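You operate a simulated robot arm through the tools that you are given. There is no shell and no other tool.

Carry out the task below with a simulated robot arm. There is one attempt and no reset: what you move stays moved.

JOB
Test the small brown glass on the white meter and stand it on the matching mat.
Fine: a drop in the well, dropper back in its holder, press the blue button, go by the figure. Set down upright: dropper, what you pick out.

Only the result counts: the job must be done as asked and must still hold three seconds after the hand-in. Knocking over, shifting, dropping, spilling or breaking anything else fails it.

ROBOT AND FRAMES
A 6-joint arm with a two-finger gripper, fixed in place. Base frame: the origin is on the floor under the middle of its stand, x ahead of it, y to its left, z up; the work surface is at about z = 88. Lengths are in cm, angles in rad, forces in N, time in s.
It reaches about 120.6 cm from its shoulder. Its first joint turns from -2.897 to 2.897 rad. Payload 2.45 kg.
Tool frame: the origin (TCP) lies between the finger pads and is the grasp point; the fingertips stand 2 cm ahead of it; z points along the fingers, y is the line along which they close. The gripper opens to 14 cm; its body begins 16.8 cm behind the TCP.
Orientation is told as [roll, pitch, yaw] about the base's x, y, z axes, in that order, counted from this pose: with the fingers straight down and closing along the base's y, the tool's x points along the base's -x, its y along +y and its z along -z.

CONTROLS
- The arm moves only by the tool apply_moves. Its argument "deltas" is a list of rows, each an object (a shift or turn left out is 0, a gripper value left out holds the last) with "offset": the shift along the tool's x, y, z in cm, a list of three; "delta_rot": the turn, a rotation vector about the tool's x, y, z in rad, a list of three; "jaw": the opening, from 0 (shut) to 1 (fully open). In form: [{"offset": [x, y, z], "delta_rot": [rx, ry, rz], "jaw": jaw}, ...]. A call has 1 to 20 rows; each row is the pose to reach, as a shift and turn from the pose commanded when the call began, along the tool's axes at that moment. A row lasts 0.2 s, in which the tool goes at most 5 cm and 0.15 rad; a call with a longer step from one row to the next is refused whole, and so is a gripper value outside its range. A pose out of reach is approached as far as the arm can. The call stops where the force on the tool passes 40 N (or 10 N more than at its start, if that is more) or the arm is blocked; 0.2 s more then pass. Each finger travels about 4.5 cm/s and halts on what it meets, pressing with about 31 N; the grip force reading is that of the motor and also rises with nothing between the fingers. The clock runs only during rows and for 0.2 s after the last one: add rows that repeat a pose to give the fingers time. The reply holds the time, the measured pose of the TCP, the force on the tool along the base axes, the opening and the grip force, in the units named above and with some noise, with the torque about the TCP (base axes, N m) and any sound that the robot's microphone picked up.
- Cameras (640 x 400 px; columns grow to the right, rows downward): "scene" is fixed at [22.13, -49.93, 163.77]; the picture's right is [0.76, -0.65, 0.00], its down [-0.43, -0.50, -0.75] and it looks along [0.49, 0.57, -0.66] (base axes); focal length 344 px, centre (320, 200). "wrist" rides on the gripper at [7.8, 1.1, -20.9] in the tool frame; the picture's right is [-0.14, 0.99, 0.00], its down [-0.92, -0.13, -0.37] and it looks along [-0.37, -0.05, 0.93] (tool axes); focal length 280 px, centre (320, 200). There is no depth. A picture from a camera that has moved, and an enlarged one, comes with that camera's place and axes in the base frame and with its lens.
- grab_frame(camera): a new picture of that camera. It takes no simulated time.
- close_up(camera, box): a new picture of the part [left, top, right, bottom] of that camera's present view, enlarged. It takes no simulated time.
- hand_in(): hands the job in; it is judged then, once.

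Places have to be worked out from the pictures, the camera data and where the tool is seen. Open the gripper and draw the arm clear of the work before you hand the job in, unless the task says otherwise.

The tools are called after "Call:" as name(argument=value, ...) on one line, values as JSON. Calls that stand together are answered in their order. apply_moves: Moves the arm, as the interface text tells. Its arguments: {"type":"object","properties":{"deltas":{"type":"array","items":{"type":"object","properties":{"offset":{"type":"array","items":{"type":"number"}},"delta_rot":{"type":"array","items":{"type":"number"}},"jaw":{"type":"number"}}}}},"required":["deltas"]} The other tools are called the same way: grab_frame (camera) takes a picture; close_up (camera, box) takes an enlarged picture of a part of a camera's view; hand_in () hands the job in.

At the start:

```text
t: 0.0
tool_pos: [66.08, -10.04, 126.67]
ee_rot: [0.0, 0.0, 0.001]
contact_force: [0.6, -0.2, -0.1]
ft_torque: [-0.02, 0.0, 0.0]
gripper_width: 14.02
gripper_force: 0.1
```

scene: 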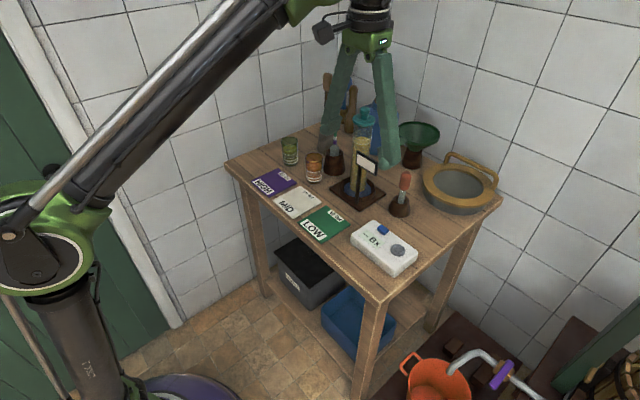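
wrist: 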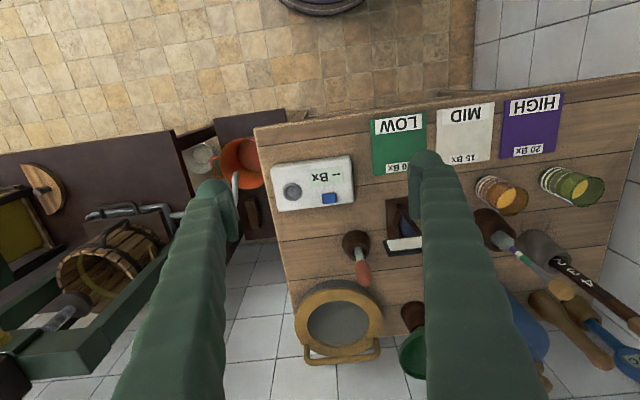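

I begin by looking closer at the table in both views to identify the glasses, dropper, meter and mats.

Call:
close_up(camera="scene", box=[220, 90, 380, 190])

Call:
close_up(camera="scene", box=[340, 100, 510, 290])

Call:
close_up(camera="wrist", box=[240, 80, 440, 205])

Call:
close_up(camera="wrist", box=[440, 80, 640, 205])

Call:
close_up(camera="wrist", box=[320, 200, 640, 400])

```text
4.00 times, centred on (300, 140) of scene
camera zoom: at [22.13, -49.93, 163.77], right [0.76, -0.65, 0.0], down [-0.43, -0.5, -0.75], along [0.49, 0.57, -0.66], focal length 1377 px, centre (400, 440)
```

zoom: 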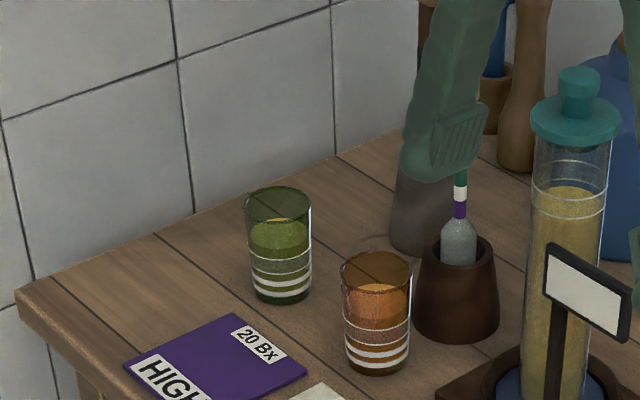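

```text
2.11 times, centred on (425, 195) of scene
camera zoom: at [22.13, -49.93, 163.77], right [0.76, -0.65, 0.0], down [-0.43, -0.5, -0.75], along [0.49, 0.57, -0.66], focal length 725 px, centre (99, 210)
```

zoom: 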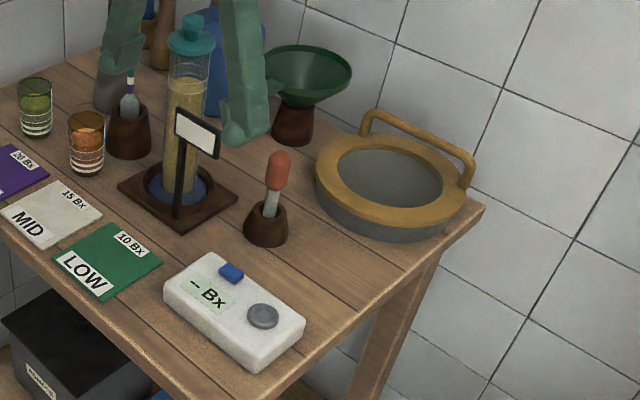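

```text
3.20 times, centred on (340, 142) of wrist
camera zoom: at [58.19, -8.95, 147.57], right [0.14, 0.99, 0.0], down [0.92, -0.13, 0.37], along [0.37, -0.05, -0.93], focal length 897 px, centre (256, 384)
```

zoom: 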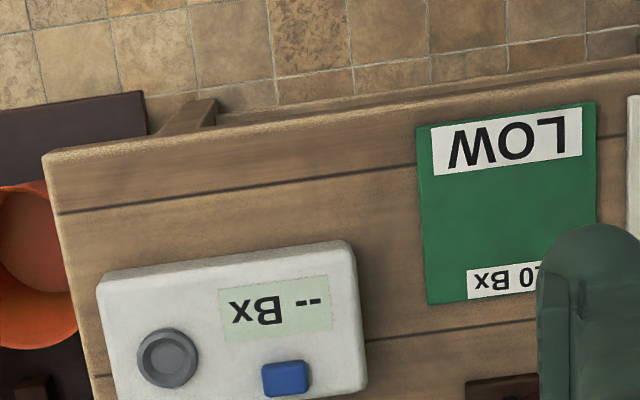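

```text
3.20 times, centred on (540, 142) of wrist
camera zoom: at [58.19, -8.95, 147.57], right [0.14, 0.99, 0.0], down [0.92, -0.13, 0.37], along [0.37, -0.05, -0.93], focal length 897 px, centre (-384, 384)
```

zoom: 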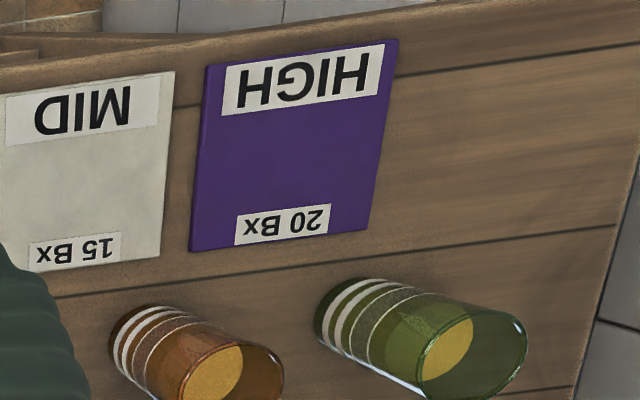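

```text
2.00 times, centred on (480, 300) of wrist
camera zoom: at [58.19, -8.95, 147.57], right [0.14, 0.99, 0.0], down [0.92, -0.13, 0.37], along [0.37, -0.05, -0.93], focal length 561 px, centre (0, 0)
```

zoom: 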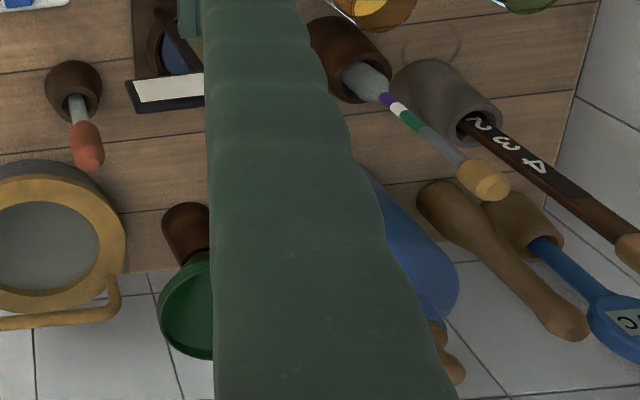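

The dropper (red bulb) stands in a small holder near (93.5,-5), the white meter is near (79,-14), and the brown glass near (84,25.6). I zoom in further on each to get precise positions.

Call:
close_up(camera="scene", box=[340, 210, 430, 280])

Call:
close_up(camera="scene", box=[370, 160, 440, 220])

Call:
close_up(camera="scene", box=[270, 130, 350, 190])

Call:
close_up(camera="scene", box=[320, 90, 400, 220])

Call:
close_up(camera="wrist", box=[260, 140, 400, 300])

```text
5.71 times, centred on (385, 245) of scene
camera zoom: at [22.13, -49.93, 163.77], right [0.76, -0.65, 0.0], down [-0.43, -0.5, -0.75], along [0.49, 0.57, -0.66], focal length 1967 px, centre (-51, -57)
```

zoom: 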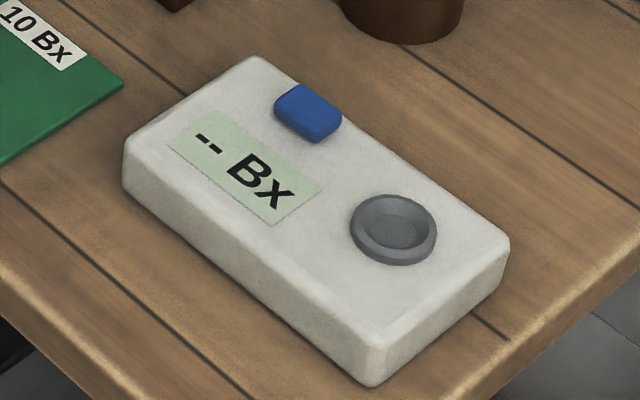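

```text
6.67 times, centred on (405, 190) of scene
camera zoom: at [22.13, -49.93, 163.77], right [0.76, -0.65, 0.0], down [-0.43, -0.5, -0.75], along [0.49, 0.57, -0.66], focal length 2295 px, centre (-247, 267)
```

zoom: 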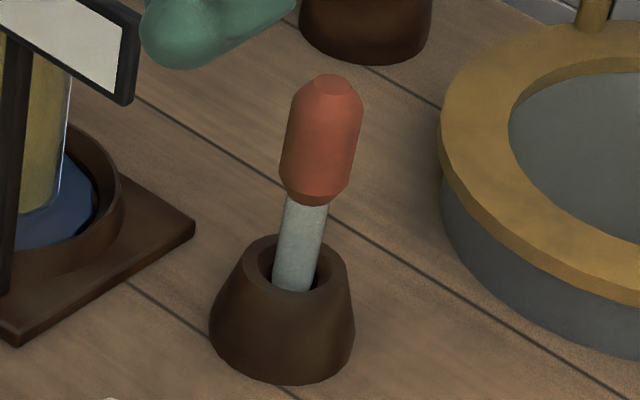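

```text
6.67 times, centred on (310, 160) of scene
camera zoom: at [22.13, -49.93, 163.77], right [0.76, -0.65, 0.0], down [-0.43, -0.5, -0.75], along [0.49, 0.57, -0.66], focal length 2295 px, centre (387, 467)
```

zoom: 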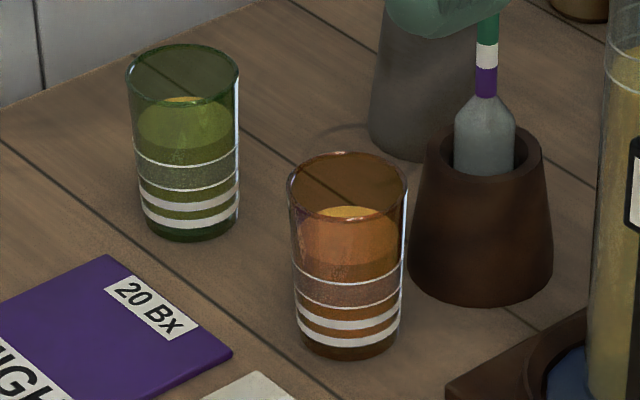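

```text
3.08 times, centred on (360, 155) of scene
camera zoom: at [22.13, -49.93, 163.77], right [0.76, -0.65, 0.0], down [-0.43, -0.5, -0.75], along [0.49, 0.57, -0.66], focal length 1059 px, centre (197, 338)
```

zoom: 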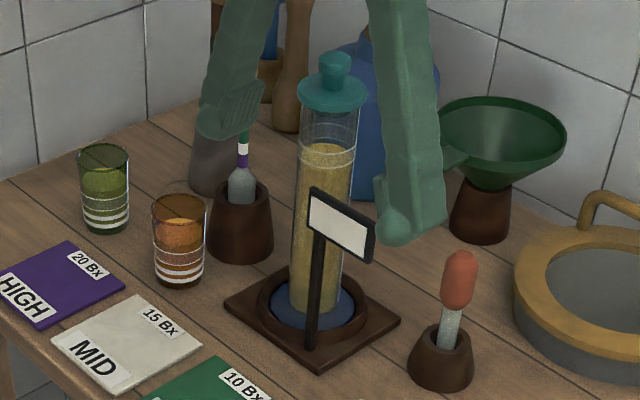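

```text
2.50 times, centred on (330, 220) of wrist
camera zoom: at [58.19, -8.95, 147.57], right [0.14, 0.99, 0.0], down [0.92, -0.13, 0.37], along [0.37, -0.05, -0.93], focal length 701 px, centre (295, 150)
```

zoom: 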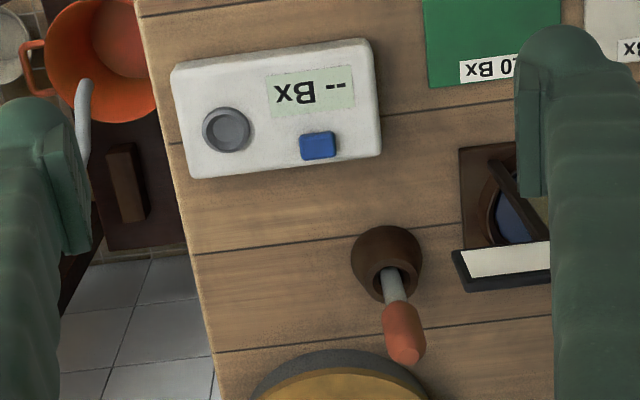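

The triangulated points agree well: bulb centre ≈ (93.8,-5.2,100.7), well ≈ (77.4,-17.4,92.8), button ≈ (79.5,-10.1,93.3), brown glass ≈ (83.4,24.9) with its rim at ≈97.9. I move above the dropper at a safe height, with the jaws partly closed.

Call:
apply_moves(deltas=[{"offset": [-3.5, 0.6, 0.0], "jaw": 0.5}, {"offset": [-7, 1.2, 0.5], "jaw": 0.5}, {"offset": [-10.5, 1.8, 1.0], "jaw": 0.5}, {"offset": [-14, 2.4, 1.7], "jaw": 0.5}, {"offset": [-17.5, 3.0, 2.4], "jaw": 0.5}, {"offset": [-21, 3.7, 3.2], "jaw": 0.5}, {"offset": [-24.5, 4.3, 4.0], "jaw": 0.5}, {"offset": [-27.7, 4.84, 4.67], "jaw": 0.5}, {"offset": [-27.7, 4.84, 4.67], "jaw": 0.5}])

```text
t: 2.0
tool_pos: [90.63, -4.91, 118.91]
ee_rot: [0.001, -0.001, -0.002]
contact_force: [0.5, 0.9, -0.1]
ft_torque: [0.02, -0.06, -0.03]
gripper_width: 6.98
gripper_force: 0.1
out of reach, approached as far as the arm can: row 6, 7, 8, 9
```

Straight down at that height was just beyond reach; it stopped at (90.6,-4.9,118.9). Going lower brings it into reach, so I descend 8 cm, still above the bulb top (103.7), and look.

Call:
apply_moves(deltas=[{"offset": [0, 0, 4]}, {"offset": [0, 0, 8]}, {"offset": [0, 0, 8]}])

Call:
grab_frame(camera="wrist")

Call:
grab_frame(camera="scene")

```text
t: 2.5
tool_pos: [88.64, -4.75, 117.13]
ee_rot: [-0.003, -0.007, 0.001]
contact_force: [12.4, -1.7, -24.7]
ft_torque: [0.34, 0.43, 0.11]
gripper_width: 7.03
gripper_force: 0.0
stopped in row 2: the force on the tool passed its limit at 134 N (the readings are from after the stop); the commanded pose is now the measured one
```

```text
taken
camera wrist: at [80.5, -3.67, 138.01], right [0.14, 0.99, 0.0], down [0.92, -0.13, 0.38], along [0.37, -0.05, -0.93], focal length 280 px, centre (320, 200)
```

wrist: 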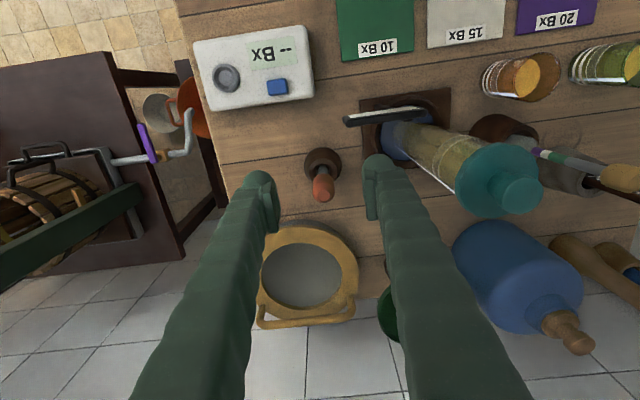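

```text
taken
```

scene: 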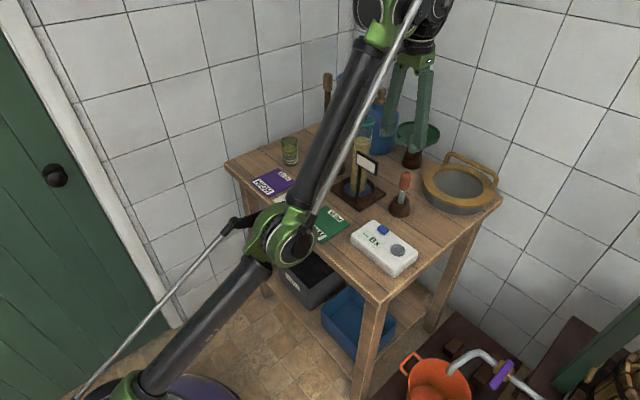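

The move stopped on a force of 134 N, and the arm looks almost fully stretched. Before moving again I look closely at the gripper's surroundings to see whether it touches the jar or anything else.

Call:
close_up(camera="scene", box=[330, 0, 480, 220])

Call:
close_up(camera="wrist", box=[340, 80, 640, 400])

Call:
close_up(camera="scene", box=[220, 100, 360, 280])

```text
1.82 times, centred on (405, 110) of scene
camera zoom: at [22.13, -49.93, 163.77], right [0.76, -0.65, 0.0], down [-0.43, -0.5, -0.75], along [0.49, 0.57, -0.66], focal length 626 px, centre (166, 364)
```

zoom: 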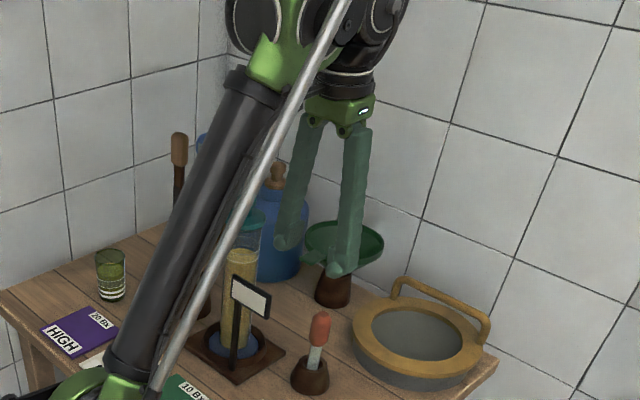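

```text
1.25 times, centred on (490, 240) of wrist
camera zoom: at [80.5, -3.67, 138.01], right [0.14, 0.99, 0.0], down [0.92, -0.13, 0.38], along [0.37, -0.05, -0.93], focal length 350 px, centre (108, 150)
```

zoom: 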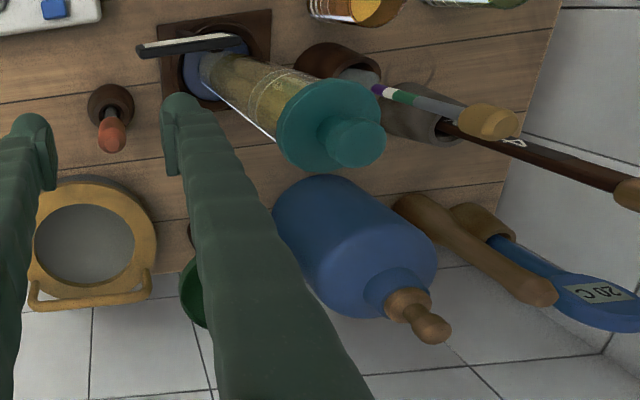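

```text
2.22 times, centred on (290, 190) of scene
camera zoom: at [22.13, -49.93, 163.77], right [0.76, -0.65, 0.0], down [-0.43, -0.5, -0.75], along [0.49, 0.57, -0.66], focal length 765 px, centre (387, 222)
```

zoom: 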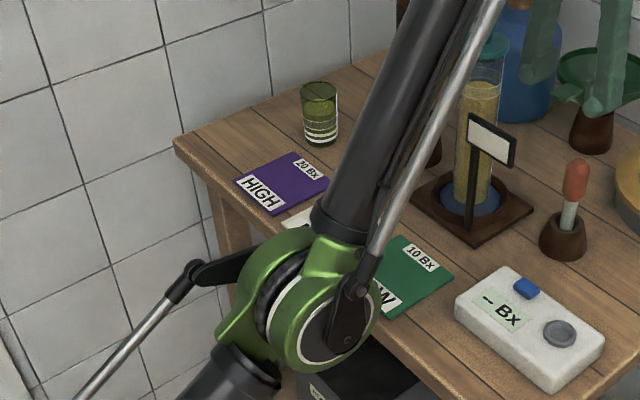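

Nothing looks touched; the arm may have jerked near its stretched limit. I hold still for one step to see whether the force persists.

Call:
apply_moves(deltas=[{"offset": [0, 0, 0]}])

```text
t: 2.9
tool_pos: [88.75, -4.71, 117.17]
ee_rot: [-0.001, -0.007, -0.001]
contact_force: [26.4, -3.6, -18.4]
ft_torque: [0.64, 4.23, 0.21]
gripper_width: 6.99
gripper_force: 0.0
```

The force persists, about (26,0,-18) N with a torque that places it about 16 cm above the TCP. That fits the stretched forearm pressing on the gripper body, since the wrist is folded too tightly. I back off toward the robot while tilting the fingers forward to open up the wrist.

Call:
apply_moves(deltas=[{"offset": [1.5, 0, 0], "delta_rot": [0, -0.07, 0]}, {"offset": [3.2, 0, 0], "delta_rot": [0, -0.14, 0]}, {"offset": [5, 0, 0], "delta_rot": [0, -0.21, 0]}, {"offset": [7, 0, 0], "delta_rot": [0, -0.28, 0]}, {"offset": [9, 0, 0], "delta_rot": [0, -0.35, 0]}, {"offset": [9, 0, 0], "delta_rot": [0, -0.35, 0]}])

Call:
grab_frame(camera="scene")

Call:
grab_frame(camera="wrist")

```text
t: 3.1
tool_pos: [88.54, -4.81, 117.16]
ee_rot: [-0.003, -0.013, -0.001]
contact_force: [12.5, -0.6, -8.8]
ft_torque: [0.17, 1.9, 0.05]
gripper_width: 7.0
gripper_force: 0.0
out of reach, approached as far as the arm can: row 1
stopped in row 1: the force on the tool passed its limit at 64 N (the readings are from after the stop); the commanded pose is now the measured one
```

```text
taken
```

scene: 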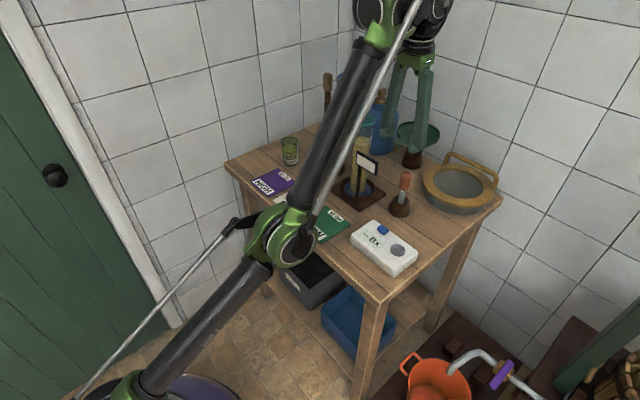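

```text
taken
camera wrist: at [80.43, -3.67, 137.91], right [0.14, 0.99, 0.0], down [0.92, -0.13, 0.38], along [0.38, -0.05, -0.93], focal length 280 px, centre (320, 200)
```

wrist: 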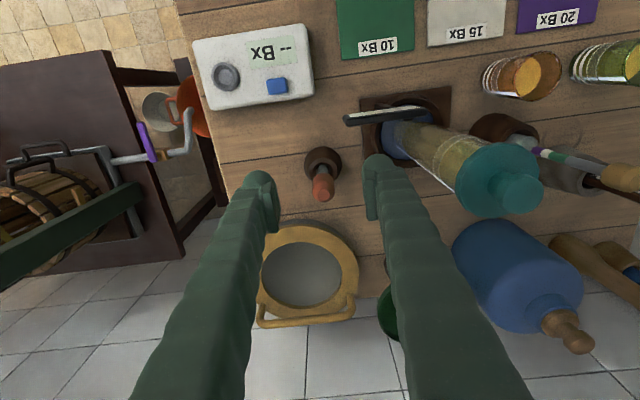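

The force halved as it moved, so the direction is right, but the motion near the stretched singularity was too sudden. I repeat it in very small steps.

Call:
apply_moves(deltas=[{"offset": [0.05, 0, 0], "delta_rot": [0, -0.003, 0]}, {"offset": [0.1, 0, 0], "delta_rot": [0, -0.006, 0]}, {"offset": [0.2, 0, 0], "delta_rot": [0, -0.01, 0]}, {"offset": [0.3, 0, 0], "delta_rot": [0, -0.015, 0]}, {"offset": [0.4, 0, 0], "delta_rot": [0, -0.02, 0]}, {"offset": [0.5, 0, 0], "delta_rot": [0, -0.025, 0]}, {"offset": [0.6, 0, 0], "delta_rot": [0, -0.03, 0]}, {"offset": [0.7, 0, 0], "delta_rot": [0, -0.035, 0]}])

```text
t: 3.9
tool_pos: [88.49, -4.88, 117.17]
ee_rot: [-0.002, -0.021, 0.0]
contact_force: [17.7, -1.4, -11.0]
ft_torque: [0.33, 2.89, 0.12]
gripper_width: 7.02
gripper_force: 0.1
stopped in row 3: the force on the tool passed its limit at 43 N (the readings are from after the stop); the commanded pose is now the measured one
```

By back-projecting the elbow and wrist joints in the scene picture I find that the elbow has flipped below the shoulder–wrist line, which folds the forearm onto the gripper. I first stretch gently outward and upward again to relieve this, then plan to come back in with the elbow up.

Call:
apply_moves(deltas=[{"offset": [-0.2, 0, -0.2]}, {"offset": [-0.5, 0, -0.5]}, {"offset": [-0.8, 0, -0.8]}, {"offset": [-1.1, 0, -1.1]}, {"offset": [-1.4, 0, -1.4]}, {"offset": [-1.7, 0, -1.7]}, {"offset": [-2.0, 0, -2.0]}, {"offset": [-2.3, 0, -2.3]}, {"offset": [-2.6, 0, -2.6]}, {"offset": [-2.6, 0, -2.6]}])

Call:
grab_frame(camera="scene")

```text
t: 6.1
tool_pos: [90.6, -4.9, 119.41]
ee_rot: [0.001, -0.019, 0.0]
contact_force: [-0.1, 0.7, -0.6]
ft_torque: [-0.01, 0.01, -0.01]
gripper_width: 6.99
gripper_force: 0.0
out of reach, approached as far as the arm can: row 9, 10
```

```text
taken
```

scene: 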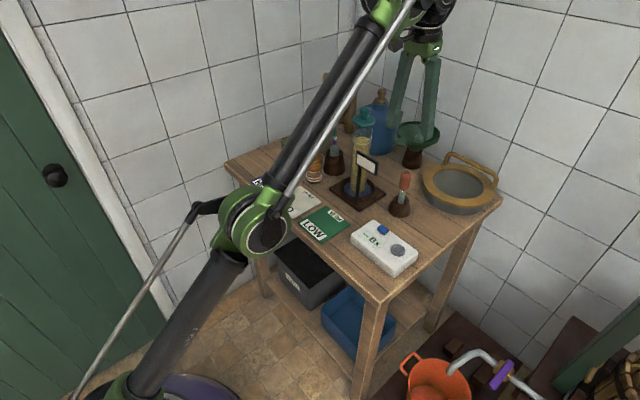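

The force is gone and the arm is straight. Now I slide forward and down along the reach limit in small steps; this rotation should leave the elbow above the line.

Call:
apply_moves(deltas=[{"offset": [-0.3, 0, 0.3]}, {"offset": [-0.6, 0, 0.6]}, {"offset": [-0.9, 0, 0.9]}, {"offset": [-1.2, 0, 1.2]}, {"offset": [-1.5, 0, 1.5]}, {"offset": [-1.8, 0, 1.9]}, {"offset": [-2.1, 0, 2.3]}, {"offset": [-2.3, 0, 2.7]}, {"offset": [-2.5, 0, 3.1]}, {"offset": [-2.6, 0, 3.5]}, {"offset": [-2.6, 0, 3.8]}, {"offset": [-2.6, 0, 4.1]}])

Call:
grab_frame(camera="scene")

```text
t: 8.7
tool_pos: [93.2, -4.88, 115.34]
ee_rot: [0.001, -0.018, 0.001]
contact_force: [-0.1, 0.2, -0.2]
ft_torque: [0.0, 0.0, 0.01]
gripper_width: 7.0
gripper_force: 0.0
```

```text
taken
```

scene: 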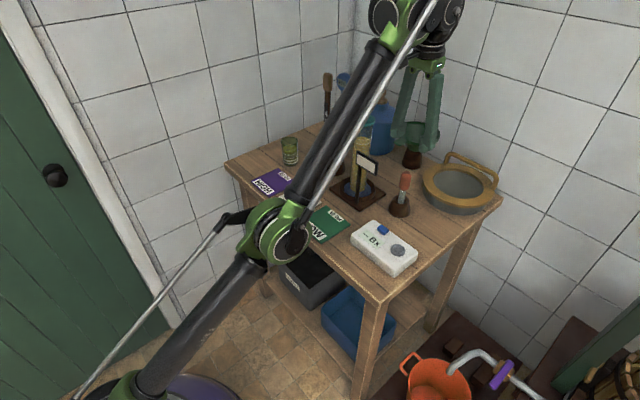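

By my estimate the elbow is still below the line (about 8 cm), so it has not flipped yet. I move outward again, over the free area to the right (y≈-14), to straighten the arm, then apply a small backward pitch at the straight pose to push the elbow upward.

Call:
apply_moves(deltas=[{"offset": [0.1, -1, -0.5]}, {"offset": [0.3, -2.2, -1.1]}, {"offset": [0.5, -3.4, -1.7]}, {"offset": [0.7, -4.6, -2.4]}, {"offset": [0.9, -5.8, -3.1]}, {"offset": [1.1, -7.0, -3.8]}, {"offset": [1.3, -8.2, -4.4]}, {"offset": [1.4, -9.0, -5.0]}, {"offset": [1.2, -9.1, -5.6]}, {"offset": [0.8, -9.1, -6.4]}, {"offset": [0.2, -9.1, -7.2]}, {"offset": [0.2, -9.1, -7.2]}])

Call:
grab_frame(camera="scene")

```text
t: 11.3
tool_pos: [89.76, -13.56, 119.3]
ee_rot: [0.0, -0.02, 0.001]
contact_force: [0.4, 0.0, -0.3]
ft_torque: [0.02, 0.03, -0.01]
gripper_width: 7.03
gripper_force: 0.0
out of reach, approached as far as the arm can: row 4, 5, 6, 7, 8, 9, 10, 11, 12
```

```text
taken
```

scene: 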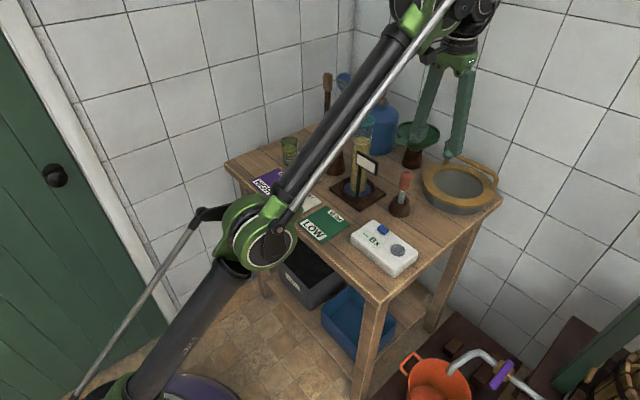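

The arm is straight at (89.8,-13.6,119.3). I apply the small backward pitch with the TCP swinging back, so that the wrist joint stays about where it is.

Call:
apply_moves(deltas=[{"offset": [0.6, 0, 0.2], "delta_rot": [0, 0.02, 0]}, {"offset": [1.3, 0, 0.45], "delta_rot": [0, 0.04, 0]}, {"offset": [1.95, 0, 0.7], "delta_rot": [0, 0.06, 0]}, {"offset": [2.6, 0, 0.95], "delta_rot": [0, 0.08, 0]}, {"offset": [3.25, 0, 1.2], "delta_rot": [0, 0.1, 0]}, {"offset": [3.9, 0, 1.5], "delta_rot": [0, 0.12, 0]}, {"offset": [4.3, 0, 2.0], "delta_rot": [0, 0.13, 0]}, {"offset": [4.3, 0, 2.5], "delta_rot": [0, 0.13, 0]}])

Call:
grab_frame(camera="scene")

```text
t: 12.4
tool_pos: [87.27, -13.37, 118.03]
ee_rot: [-0.002, 0.053, 0.0]
contact_force: [21.7, -6.0, -19.3]
ft_torque: [1.26, 3.45, 0.27]
gripper_width: 7.01
gripper_force: 0.0
stopped in row 5: the force on the tool passed its limit at 94 N (the readings are from after the stop); the commanded pose is now the measured one
```

```text
taken
```

scene: 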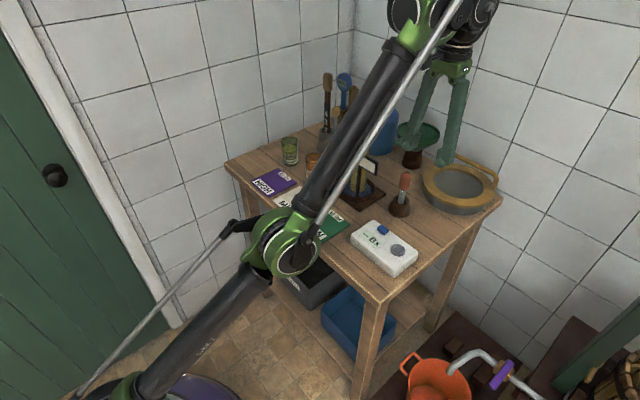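

The elbow dropped again and the forearm touched the gripper, so I unload it outward first. Then I swing the fingers forward about the wrist, so the arm can change its elbow posture in free space with no risk of folding.

Call:
apply_moves(deltas=[{"offset": [-0.3, 0, -0.2], "delta_rot": [0, -0.01, 0]}, {"offset": [-0.7, 0, -0.4], "delta_rot": [0, -0.02, 0]}, {"offset": [-1.1, 0, -0.6], "delta_rot": [0, -0.03, 0]}, {"offset": [-1.5, 0, -0.8], "delta_rot": [0, -0.04, 0]}, {"offset": [-2.0, 0, -1.0], "delta_rot": [0, -0.055, 0]}, {"offset": [-2.5, 0, -1.3], "delta_rot": [0, -0.07, 0]}, {"offset": [-2.5, 0, -1.3], "delta_rot": [0, -0.07, 0]}])

```text
t: 14.0
tool_pos: [89.81, -13.47, 119.05]
ee_rot: [0.0, -0.016, 0.0]
contact_force: [-0.5, 0.8, -0.6]
ft_torque: [0.01, 0.02, 0.01]
gripper_width: 7.01
gripper_force: 0.0
```

The contact is released. Now I swing the fingers forward by 0.6 rad about the wrist joint, in small steps.

Call:
apply_moves(deltas=[{"offset": [-1.6, 0, -0.65], "delta_rot": [0, -0.05, 0]}, {"offset": [-3.2, 0, -1.4], "delta_rot": [0, -0.1, 0]}, {"offset": [-4.7, 0, -2.2], "delta_rot": [0, -0.15, 0]}, {"offset": [-6.2, 0, -3.1], "delta_rot": [0, -0.2, 0]}, {"offset": [-7.6, 0, -4.05], "delta_rot": [0, -0.25, 0]}, {"offset": [-9.0, 0, -5.1], "delta_rot": [0, -0.3, 0]}, {"offset": [-10.3, 0, -6.2], "delta_rot": [0, -0.35, 0]}, {"offset": [-11.6, 0, -7.4], "delta_rot": [0, -0.4, 0]}, {"offset": [-12.8, 0, -8.6], "delta_rot": [0, -0.45, 0]}, {"offset": [-14.0, 0, -9.9], "delta_rot": [0, -0.5, 0]}, {"offset": [-15.1, 0, -11.2], "delta_rot": [0, -0.55, 0]}, {"offset": [-16.1, 0, -12.6], "delta_rot": [0, -0.6, 0]}])

Call:
grab_frame(camera="scene")

```text
t: 16.6
tool_pos: [102.94, -13.25, 129.09]
ee_rot: [0.001, -0.616, 0.0]
contact_force: [0.6, 0.5, -0.8]
ft_torque: [0.05, 0.08, 0.02]
gripper_width: 7.01
gripper_force: 0.1
out of reach, approached as far as the arm can: row 1, 2, 3, 4, 5, 6, 7, 8, 9, 10, 11, 12
```

```text
taken
```

scene: 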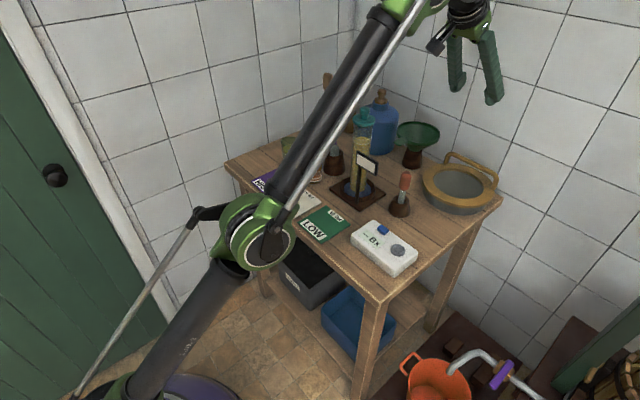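

I'm now stretched at (102.9,-13.3,129.1) with the fingers tilted forward. I retract about 3 cm straight toward the shoulder and check which way the elbow bends.

Call:
apply_moves(deltas=[{"offset": [0.4, 0, 0.05]}, {"offset": [0.8, 0, 0.1]}, {"offset": [1.2, 0, 0.15]}, {"offset": [1.6, 0, 0.2]}, {"offset": [2.0, 0, 0.25]}, {"offset": [2.4, 0, 0.3]}, {"offset": [2.95, 0, 0.36]}, {"offset": [2.95, 0, 0.36]}])

Call:
grab_frame(camera="scene")

```text
t: 18.4
tool_pos: [101.11, -13.02, 127.2]
ee_rot: [0.001, -0.612, 0.001]
contact_force: [-0.6, -0.3, -1.3]
ft_torque: [-0.03, 0.03, -0.01]
gripper_width: 7.02
gripper_force: 0.0
```

```text
taken
```

scene: 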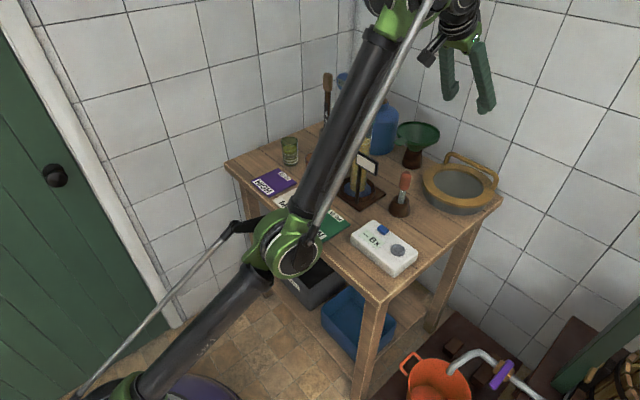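

The elbow bent down again, but with this tilt there is no contact, so I have room to work. I push the target well past the reach limit and come back, since the first flip happened on such an overshoot, and check the elbow again.

Call:
apply_moves(deltas=[{"offset": [-1.5, 0, -0.2]}, {"offset": [-4.0, 0, -0.53]}, {"offset": [-8.0, 0, -1.06]}, {"offset": [-10.0, 0, -1.33]}, {"offset": [-6.0, 0, -0.8]}, {"offset": [-3.2, 0, -0.4]}, {"offset": [-2.6, 0, -0.35]}, {"offset": [-2.2, 0, -0.3]}, {"offset": [-1.8, 0, -0.25]}, {"offset": [-1.4, 0, -0.2]}, {"offset": [-1.0, 0, -0.15]}, {"offset": [-1.0, 0, -0.15]}])

Call:
grab_frame(camera="scene")

```text
t: 21.0
tool_pos: [101.72, -13.09, 127.81]
ee_rot: [-0.002, -0.616, 0.0]
contact_force: [-1.3, -0.7, -0.4]
ft_torque: [-0.01, -0.02, 0.06]
gripper_width: 7.03
gripper_force: 0.0
out of reach, approached as far as the arm can: row 2, 3, 4, 5
```

```text
taken
```

scene: 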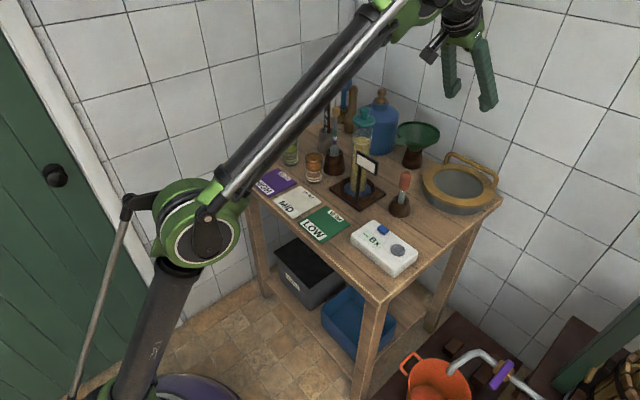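

The elbow is now up again and all the objects look undisturbed. I move inward, away from the reach limit, to a point above and behind the dropper bulb with a forward tilt of 0.35 rad.

Call:
apply_moves(deltas=[{"offset": [0.6, 0.2, 0.2], "delta_rot": [0, 0.01, 0]}, {"offset": [1.6, 0.6, 0.6], "delta_rot": [0, 0.025, 0]}, {"offset": [3.4, 1.4, 1.3], "delta_rot": [0, 0.05, 0]}, {"offset": [5.9, 2.5, 2.2], "delta_rot": [0, 0.085, 0]}, {"offset": [8.5, 3.7, 3.2], "delta_rot": [0, 0.12, 0]}, {"offset": [11.0, 4.8, 4.2], "delta_rot": [0, 0.16, 0]}, {"offset": [13.5, 5.9, 5.1], "delta_rot": [0, 0.2, 0]}, {"offset": [15.8, 7.0, 6.0], "delta_rot": [0, 0.235, 0]}, {"offset": [17.84, 7.9, 6.78], "delta_rot": [0, 0.262, 0]}, {"offset": [17.84, 7.9, 6.78], "delta_rot": [0, 0.262, 0]}])

Call:
grab_frame(camera="scene")

Call:
grab_frame(camera="wrist")

```text
t: 23.2
tool_pos: [91.02, -5.27, 112.1]
ee_rot: [0.0, -0.354, 0.0]
contact_force: [0.3, -0.5, 0.5]
ft_torque: [-0.02, -0.01, 0.0]
gripper_width: 6.98
gripper_force: 0.1
```

```text
taken
```

scene: 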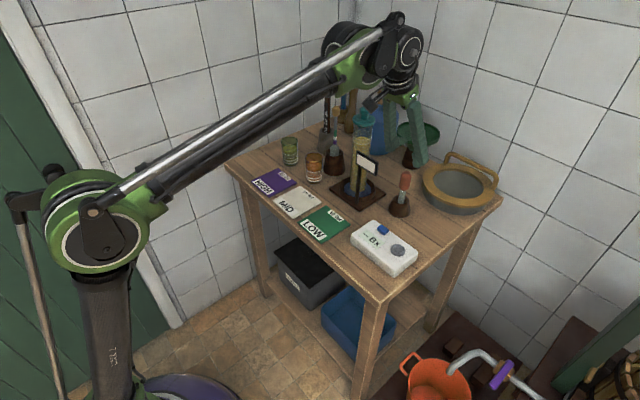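

```text
taken
camera wrist: at [76.43, -4.12, 128.9], right [0.13, 0.99, 0.05], down [0.74, -0.13, 0.66], along [0.66, -0.05, -0.75], focal length 280 px, centre (320, 200)
```

wrist: 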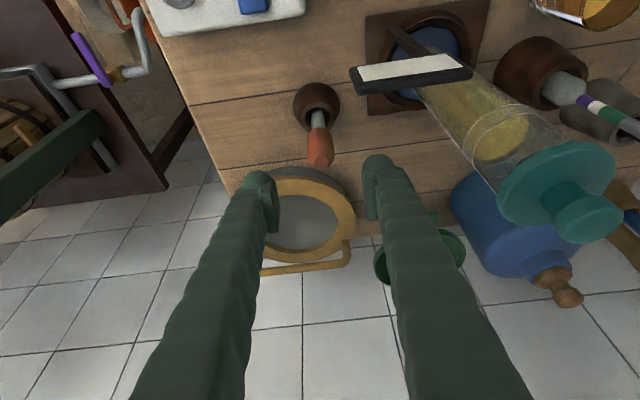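

The posture is good now, and the bulb lies centred between the fingers, consistent with (93.6,-5.1,100.6). I descend so the pads straddle the bulb.

Call:
apply_moves(deltas=[{"offset": [0.4, 0.03, 3.0]}, {"offset": [0.8, 0.06, 6.0]}, {"offset": [1.2, 0.1, 9.0]}, {"offset": [1.5, 0.1, 11.6]}, {"offset": [1.5, 0.1, 11.6]}])

Call:
close_up(camera="scene", box=[340, 100, 460, 230])

Call:
grab_frame(camera="wrist")

```text
t: 24.4
tool_pos: [93.77, -5.27, 100.47]
ee_rot: [0.0, -0.354, 0.001]
contact_force: [0.5, -0.7, 0.9]
ft_torque: [0.02, 0.01, -0.04]
gripper_width: 6.99
gripper_force: 0.1
```

```text
3.08 times, centred on (400, 165) of scene
camera zoom: at [22.13, -49.93, 163.77], right [0.76, -0.65, 0.0], down [-0.43, -0.5, -0.75], along [0.49, 0.57, -0.66], focal length 1059 px, centre (74, 308)
```

zoom: 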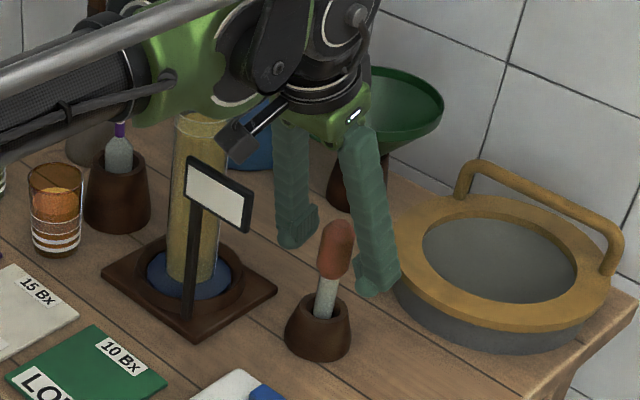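

```text
taken
camera wrist: at [79.05, -4.13, 117.38], right [0.13, 0.99, 0.05], down [0.74, -0.13, 0.66], along [0.66, -0.05, -0.75], focal length 280 px, centre (320, 200)
```

wrist: 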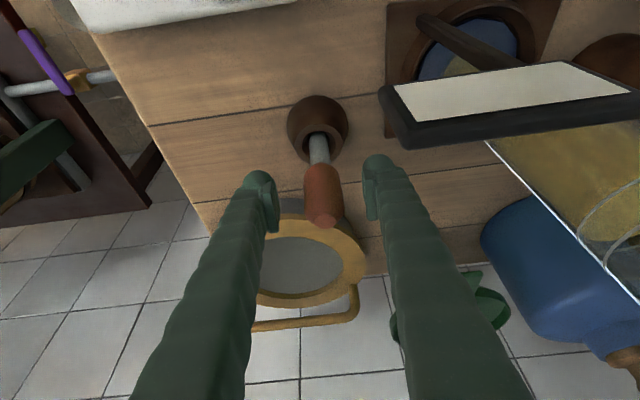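

The bulb sits between the pads with no contact so far. I close to just about the bulb's width and watch the grip readings.

Call:
apply_moves(deltas=[{"jaw": 0.3}, {"jaw": 0.25}, {"jaw": 0.25}, {"jaw": 0.25}])

Call:
grab_frame(camera="wrist")

```text
t: 25.4
tool_pos: [93.65, -5.18, 100.58]
ee_rot: [0.0, -0.355, 0.001]
contact_force: [-0.5, -0.8, -1.0]
ft_torque: [0.01, -0.03, -0.01]
gripper_width: 3.51
gripper_force: 0.1
```

```text
taken
camera wrist: at [79.04, -4.13, 117.41], right [0.13, 0.99, 0.05], down [0.74, -0.13, 0.66], along [0.66, -0.05, -0.75], focal length 280 px, centre (320, 200)
```

wrist: 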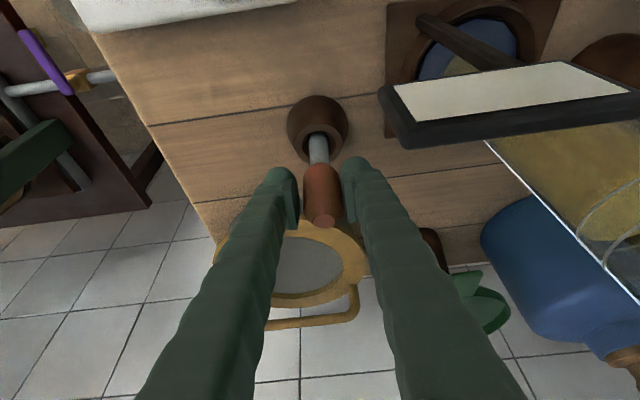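

At 3.5 cm opening there is still a small gap on both sides, well centred. I close further in small steps.

Call:
apply_moves(deltas=[{"jaw": 0.23}, {"jaw": 0.21}, {"jaw": 0.21}])

```text
t: 26.2
tool_pos: [93.67, -5.18, 100.55]
ee_rot: [0.0, -0.355, -0.001]
contact_force: [-0.2, -0.2, -0.8]
ft_torque: [0.02, 0.0, -0.02]
gripper_width: 3.06
gripper_force: 3.4
```

Contact: the opening stays at 3.06 against a commanded 2.94, with 3.4 N. I tighten a bit more for a secure but moderate hold.

Call:
apply_moves(deltas=[{"jaw": 0.19}, {"jaw": 0.19}])

```text
t: 26.8
tool_pos: [93.78, -5.19, 100.52]
ee_rot: [0.0, -0.354, 0.0]
contact_force: [-0.1, 0.6, 0.6]
ft_torque: [0.0, 0.0, 0.01]
gripper_width: 2.92
gripper_force: 30.7
```

A firm hold at 2.92 cm with 31 N. I lift straight up 8 cm to clear the holder, then look at the dropper's tip.

Call:
apply_moves(deltas=[{"offset": [-0.5, 0, -1.4], "jaw": 0.19}, {"offset": [-1.0, 0, -2.8], "jaw": 0.19}, {"offset": [-1.6, 0, -4.4], "jaw": 0.19}, {"offset": [-2.2, 0, -6.0], "jaw": 0.19}, {"offset": [-2.8, 0, -7.6], "jaw": 0.19}, {"offset": [-2.8, 0, -7.6], "jaw": 0.19}])

Call:
close_up(camera="scene", box=[360, 100, 460, 220])

Call:
grab_frame(camera="wrist")

```text
t: 28.2
tool_pos: [93.8, -5.06, 108.84]
ee_rot: [0.001, -0.354, 0.001]
contact_force: [-0.4, -0.4, -0.1]
ft_torque: [0.0, 0.03, -0.03]
gripper_width: 2.87
gripper_force: 31.0
```

```text
3.33 times, centred on (410, 160) of scene
camera zoom: at [22.13, -49.93, 163.77], right [0.76, -0.65, 0.0], down [-0.43, -0.5, -0.75], along [0.49, 0.57, -0.66], focal length 1148 px, centre (20, 333)
```

zoom: 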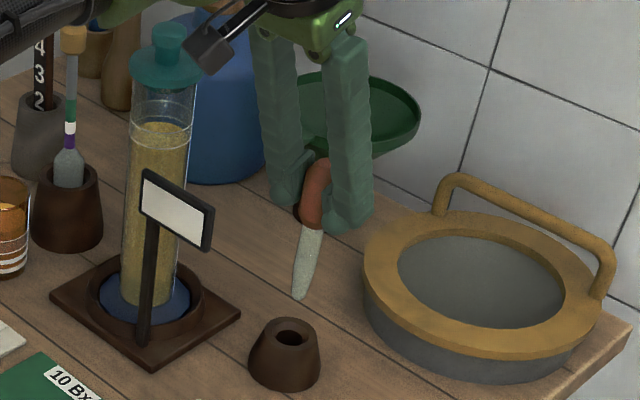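

```text
taken
camera wrist: at [79.15, -3.97, 125.62], right [0.13, 0.99, 0.05], down [0.74, -0.13, 0.66], along [0.66, -0.05, -0.75], focal length 280 px, centre (320, 200)
```

wrist: 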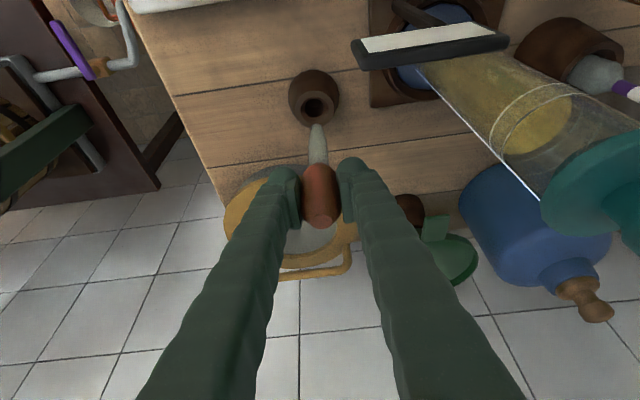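

The dropper is lifted and hangs vertically; its tip is at about (93.3,-5.2,98.0), i.e. 10.8 cm below the TCP, and the holder opening is at (93.4,-5.2,93). I carry it around in front of the sign and jar toward the brown glass, at a height that clears everything.

Call:
apply_moves(deltas=[{"offset": [0.22, -3, -1.15]}, {"offset": [0.43, -6, -2.3]}, {"offset": [0.65, -9, -3.44]}, {"offset": [3.44, -9.2, -5.11]}, {"offset": [6.24, -9.4, -6.78]}, {"offset": [9.03, -9.6, -8.46]}, {"offset": [11.83, -9.8, -10.13]}, {"offset": [14.62, -10, -11.8]}, {"offset": [15.42, -7, -12.52]}, {"offset": [16.22, -4, -13.24]}, {"offset": [17.02, -1, -13.97]}, {"offset": [17.81, 2, -14.69]}, {"offset": [18.61, 5, -15.41]}, {"offset": [18.61, 8.3, -15.41]}, {"offset": [18.61, 11.7, -15.41]}, {"offset": [18.61, 15, -15.41]}, {"offset": [18.61, 18.3, -15.41]}, {"offset": [18.61, 21.7, -15.41]}, {"offset": [18.61, 25, -15.41]}, {"offset": [18.61, 25, -15.41]}])

Call:
grab_frame(camera="scene")

Call:
grab_frame(camera="wrist")

```text
t: 32.4
tool_pos: [70.95, 20.2, 116.78]
ee_rot: [-0.002, -0.354, 0.0]
contact_force: [-0.6, 0.3, 0.3]
ft_torque: [0.04, -0.03, 0.04]
gripper_width: 2.89
gripper_force: 30.4
```

```text
taken
```

scene: 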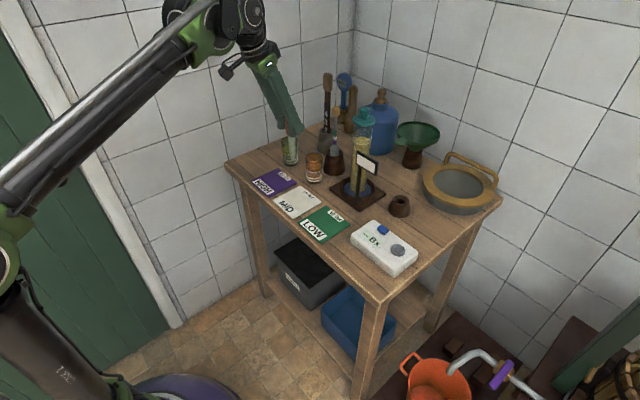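

```text
taken
camera wrist: at [56.33, 21.18, 133.6], right [0.13, 0.99, 0.05], down [0.74, -0.13, 0.66], along [0.66, -0.05, -0.75], focal length 280 px, centre (320, 200)
```

wrist: 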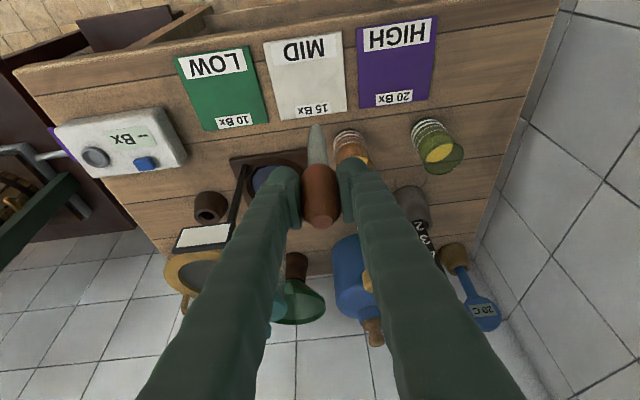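

The dropper is held securely. I zoom in on the brown glass from both cameras to fix its centre and liquid level before dipping.

Call:
close_up(camera="scene", box=[270, 120, 350, 190])

Call:
close_up(camera="wrist", box=[290, 90, 480, 210])

```text
5.71 times, centred on (310, 155) of scene
camera zoom: at [22.13, -49.93, 163.77], right [0.76, -0.65, 0.0], down [-0.43, -0.5, -0.75], along [0.49, 0.57, -0.66], focal length 1967 px, centre (377, 457)
```

zoom: 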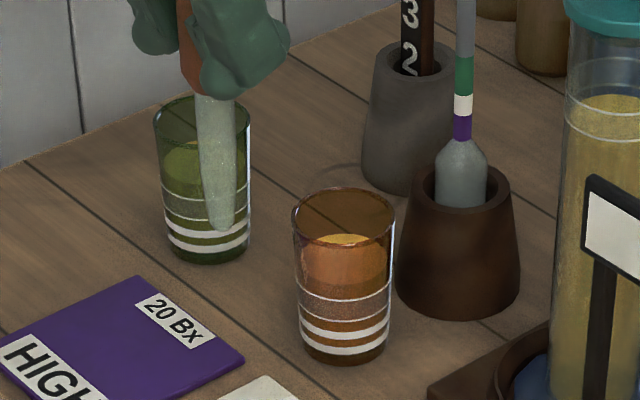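

```text
3.33 times, centred on (385, 150) of wrist
camera zoom: at [56.33, 21.18, 133.6], right [0.13, 0.99, 0.05], down [0.74, -0.13, 0.66], along [0.66, -0.05, -0.75], focal length 935 px, centre (103, 367)
```

zoom: 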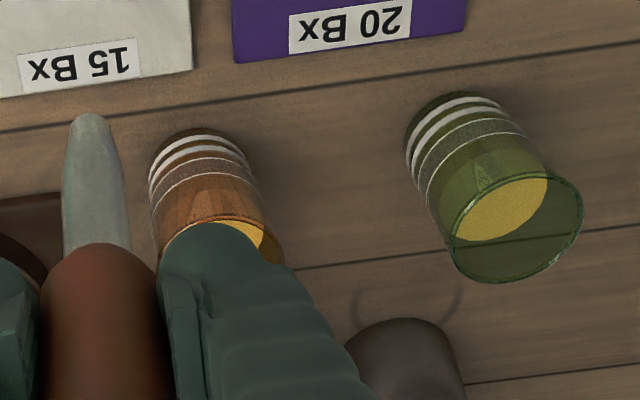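

The glass centre stays at (83.4,25.0), rim 97.9, liquid level about 94.5. I bring the tip above the glass centre, still about 4 cm over the rim, and check alignment.

Call:
apply_moves(deltas=[{"offset": [-2.2, 1, 1.6]}, {"offset": [-4.4, 2, 3.2]}, {"offset": [-6.6, 3, 4.8]}, {"offset": [-8.8, 4, 6.5]}, {"offset": [-10.83, 4.9, 8.05]}, {"offset": [-10.83, 4.9, 8.05]}])

Call:
close_up(camera="scene", box=[270, 90, 370, 190])

Call:
close_up(camera="wrist", box=[240, 60, 400, 240])

```text
t: 33.8
tool_pos: [83.85, 24.8, 112.86]
ee_rot: [-0.002, -0.356, 0.0]
contact_force: [0.1, -0.7, 0.3]
ft_torque: [0.04, -0.01, 0.02]
gripper_width: 2.89
gripper_force: 30.7
```

```text
4.00 times, centred on (320, 140) of scene
camera zoom: at [22.13, -49.93, 163.77], right [0.76, -0.65, 0.0], down [-0.43, -0.5, -0.75], along [0.49, 0.57, -0.66], focal length 1377 px, centre (320, 440)
```

zoom: 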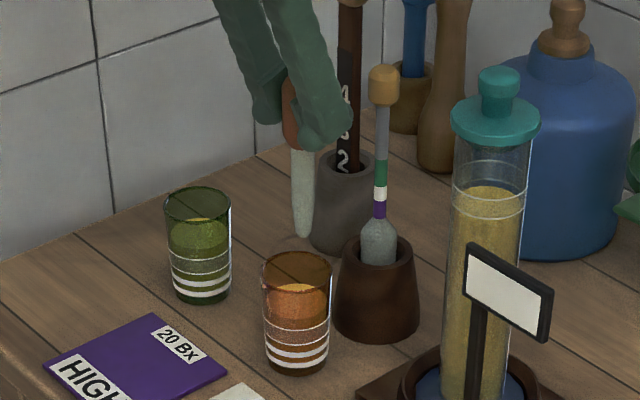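

```text
2.22 times, centred on (320, 150) of wrist
camera zoom: at [69.23, 25.91, 129.73], right [0.13, 0.99, 0.05], down [0.74, -0.13, 0.66], along [0.66, -0.05, -0.75], focal length 623 px, centre (320, 311)
```

zoom: 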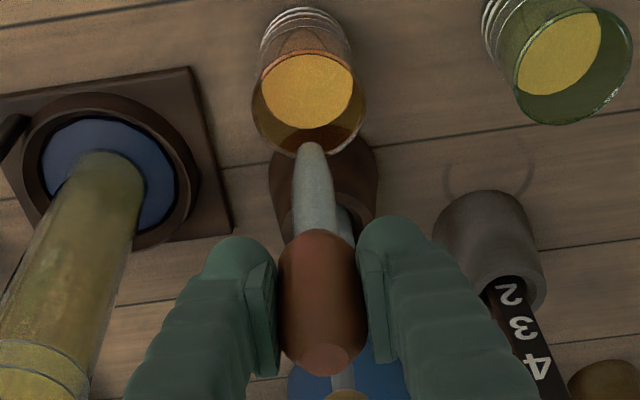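

Comparing tip and rim in both views, the tip is ~0.65 cm too far in +x and hangs ~11.7 cm below the TCP. I correct that and lower the tip about 3 cm into the liquid, with the bulb kept squeezed.

Call:
apply_moves(deltas=[{"offset": [0.61, 0.05, -0.22]}, {"offset": [1.17, 0.05, 1.28]}, {"offset": [1.73, 0.05, 2.79]}, {"offset": [2.28, 0.05, 4.3]}, {"offset": [2.84, 0.05, 5.81]}, {"offset": [3.4, 0.05, 7.32]}, {"offset": [3.96, 0.05, 8.83]}, {"offset": [3.96, 0.05, 8.83]}])

Call:
close_up(camera="scene", box=[270, 90, 370, 190])

Call:
close_up(camera="wrist", box=[240, 60, 400, 240])

```text
t: 35.6
tool_pos: [83.17, 25.02, 103.13]
ee_rot: [-0.001, -0.355, 0.001]
contact_force: [-1.0, 0.8, 0.3]
ft_torque: [0.01, 0.03, -0.01]
gripper_width: 2.84
gripper_force: 30.9
```

```text
4.00 times, centred on (320, 140) of scene
camera zoom: at [22.13, -49.93, 163.77], right [0.76, -0.65, 0.0], down [-0.43, -0.5, -0.75], along [0.49, 0.57, -0.66], focal length 1377 px, centre (320, 440)
```

zoom: 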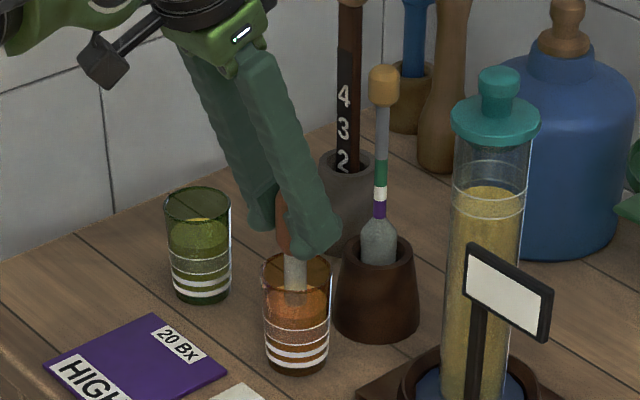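

```text
2.22 times, centred on (320, 150) of wrist
camera zoom: at [68.47, 26.12, 120.02], right [0.13, 0.99, 0.05], down [0.74, -0.13, 0.66], along [0.66, -0.05, -0.75], focal length 623 px, centre (320, 311)
```

zoom: 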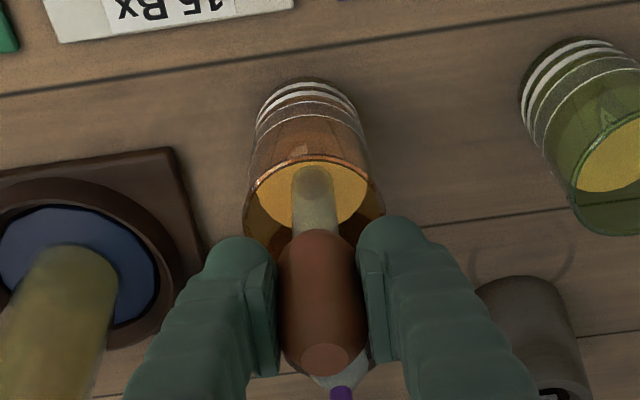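

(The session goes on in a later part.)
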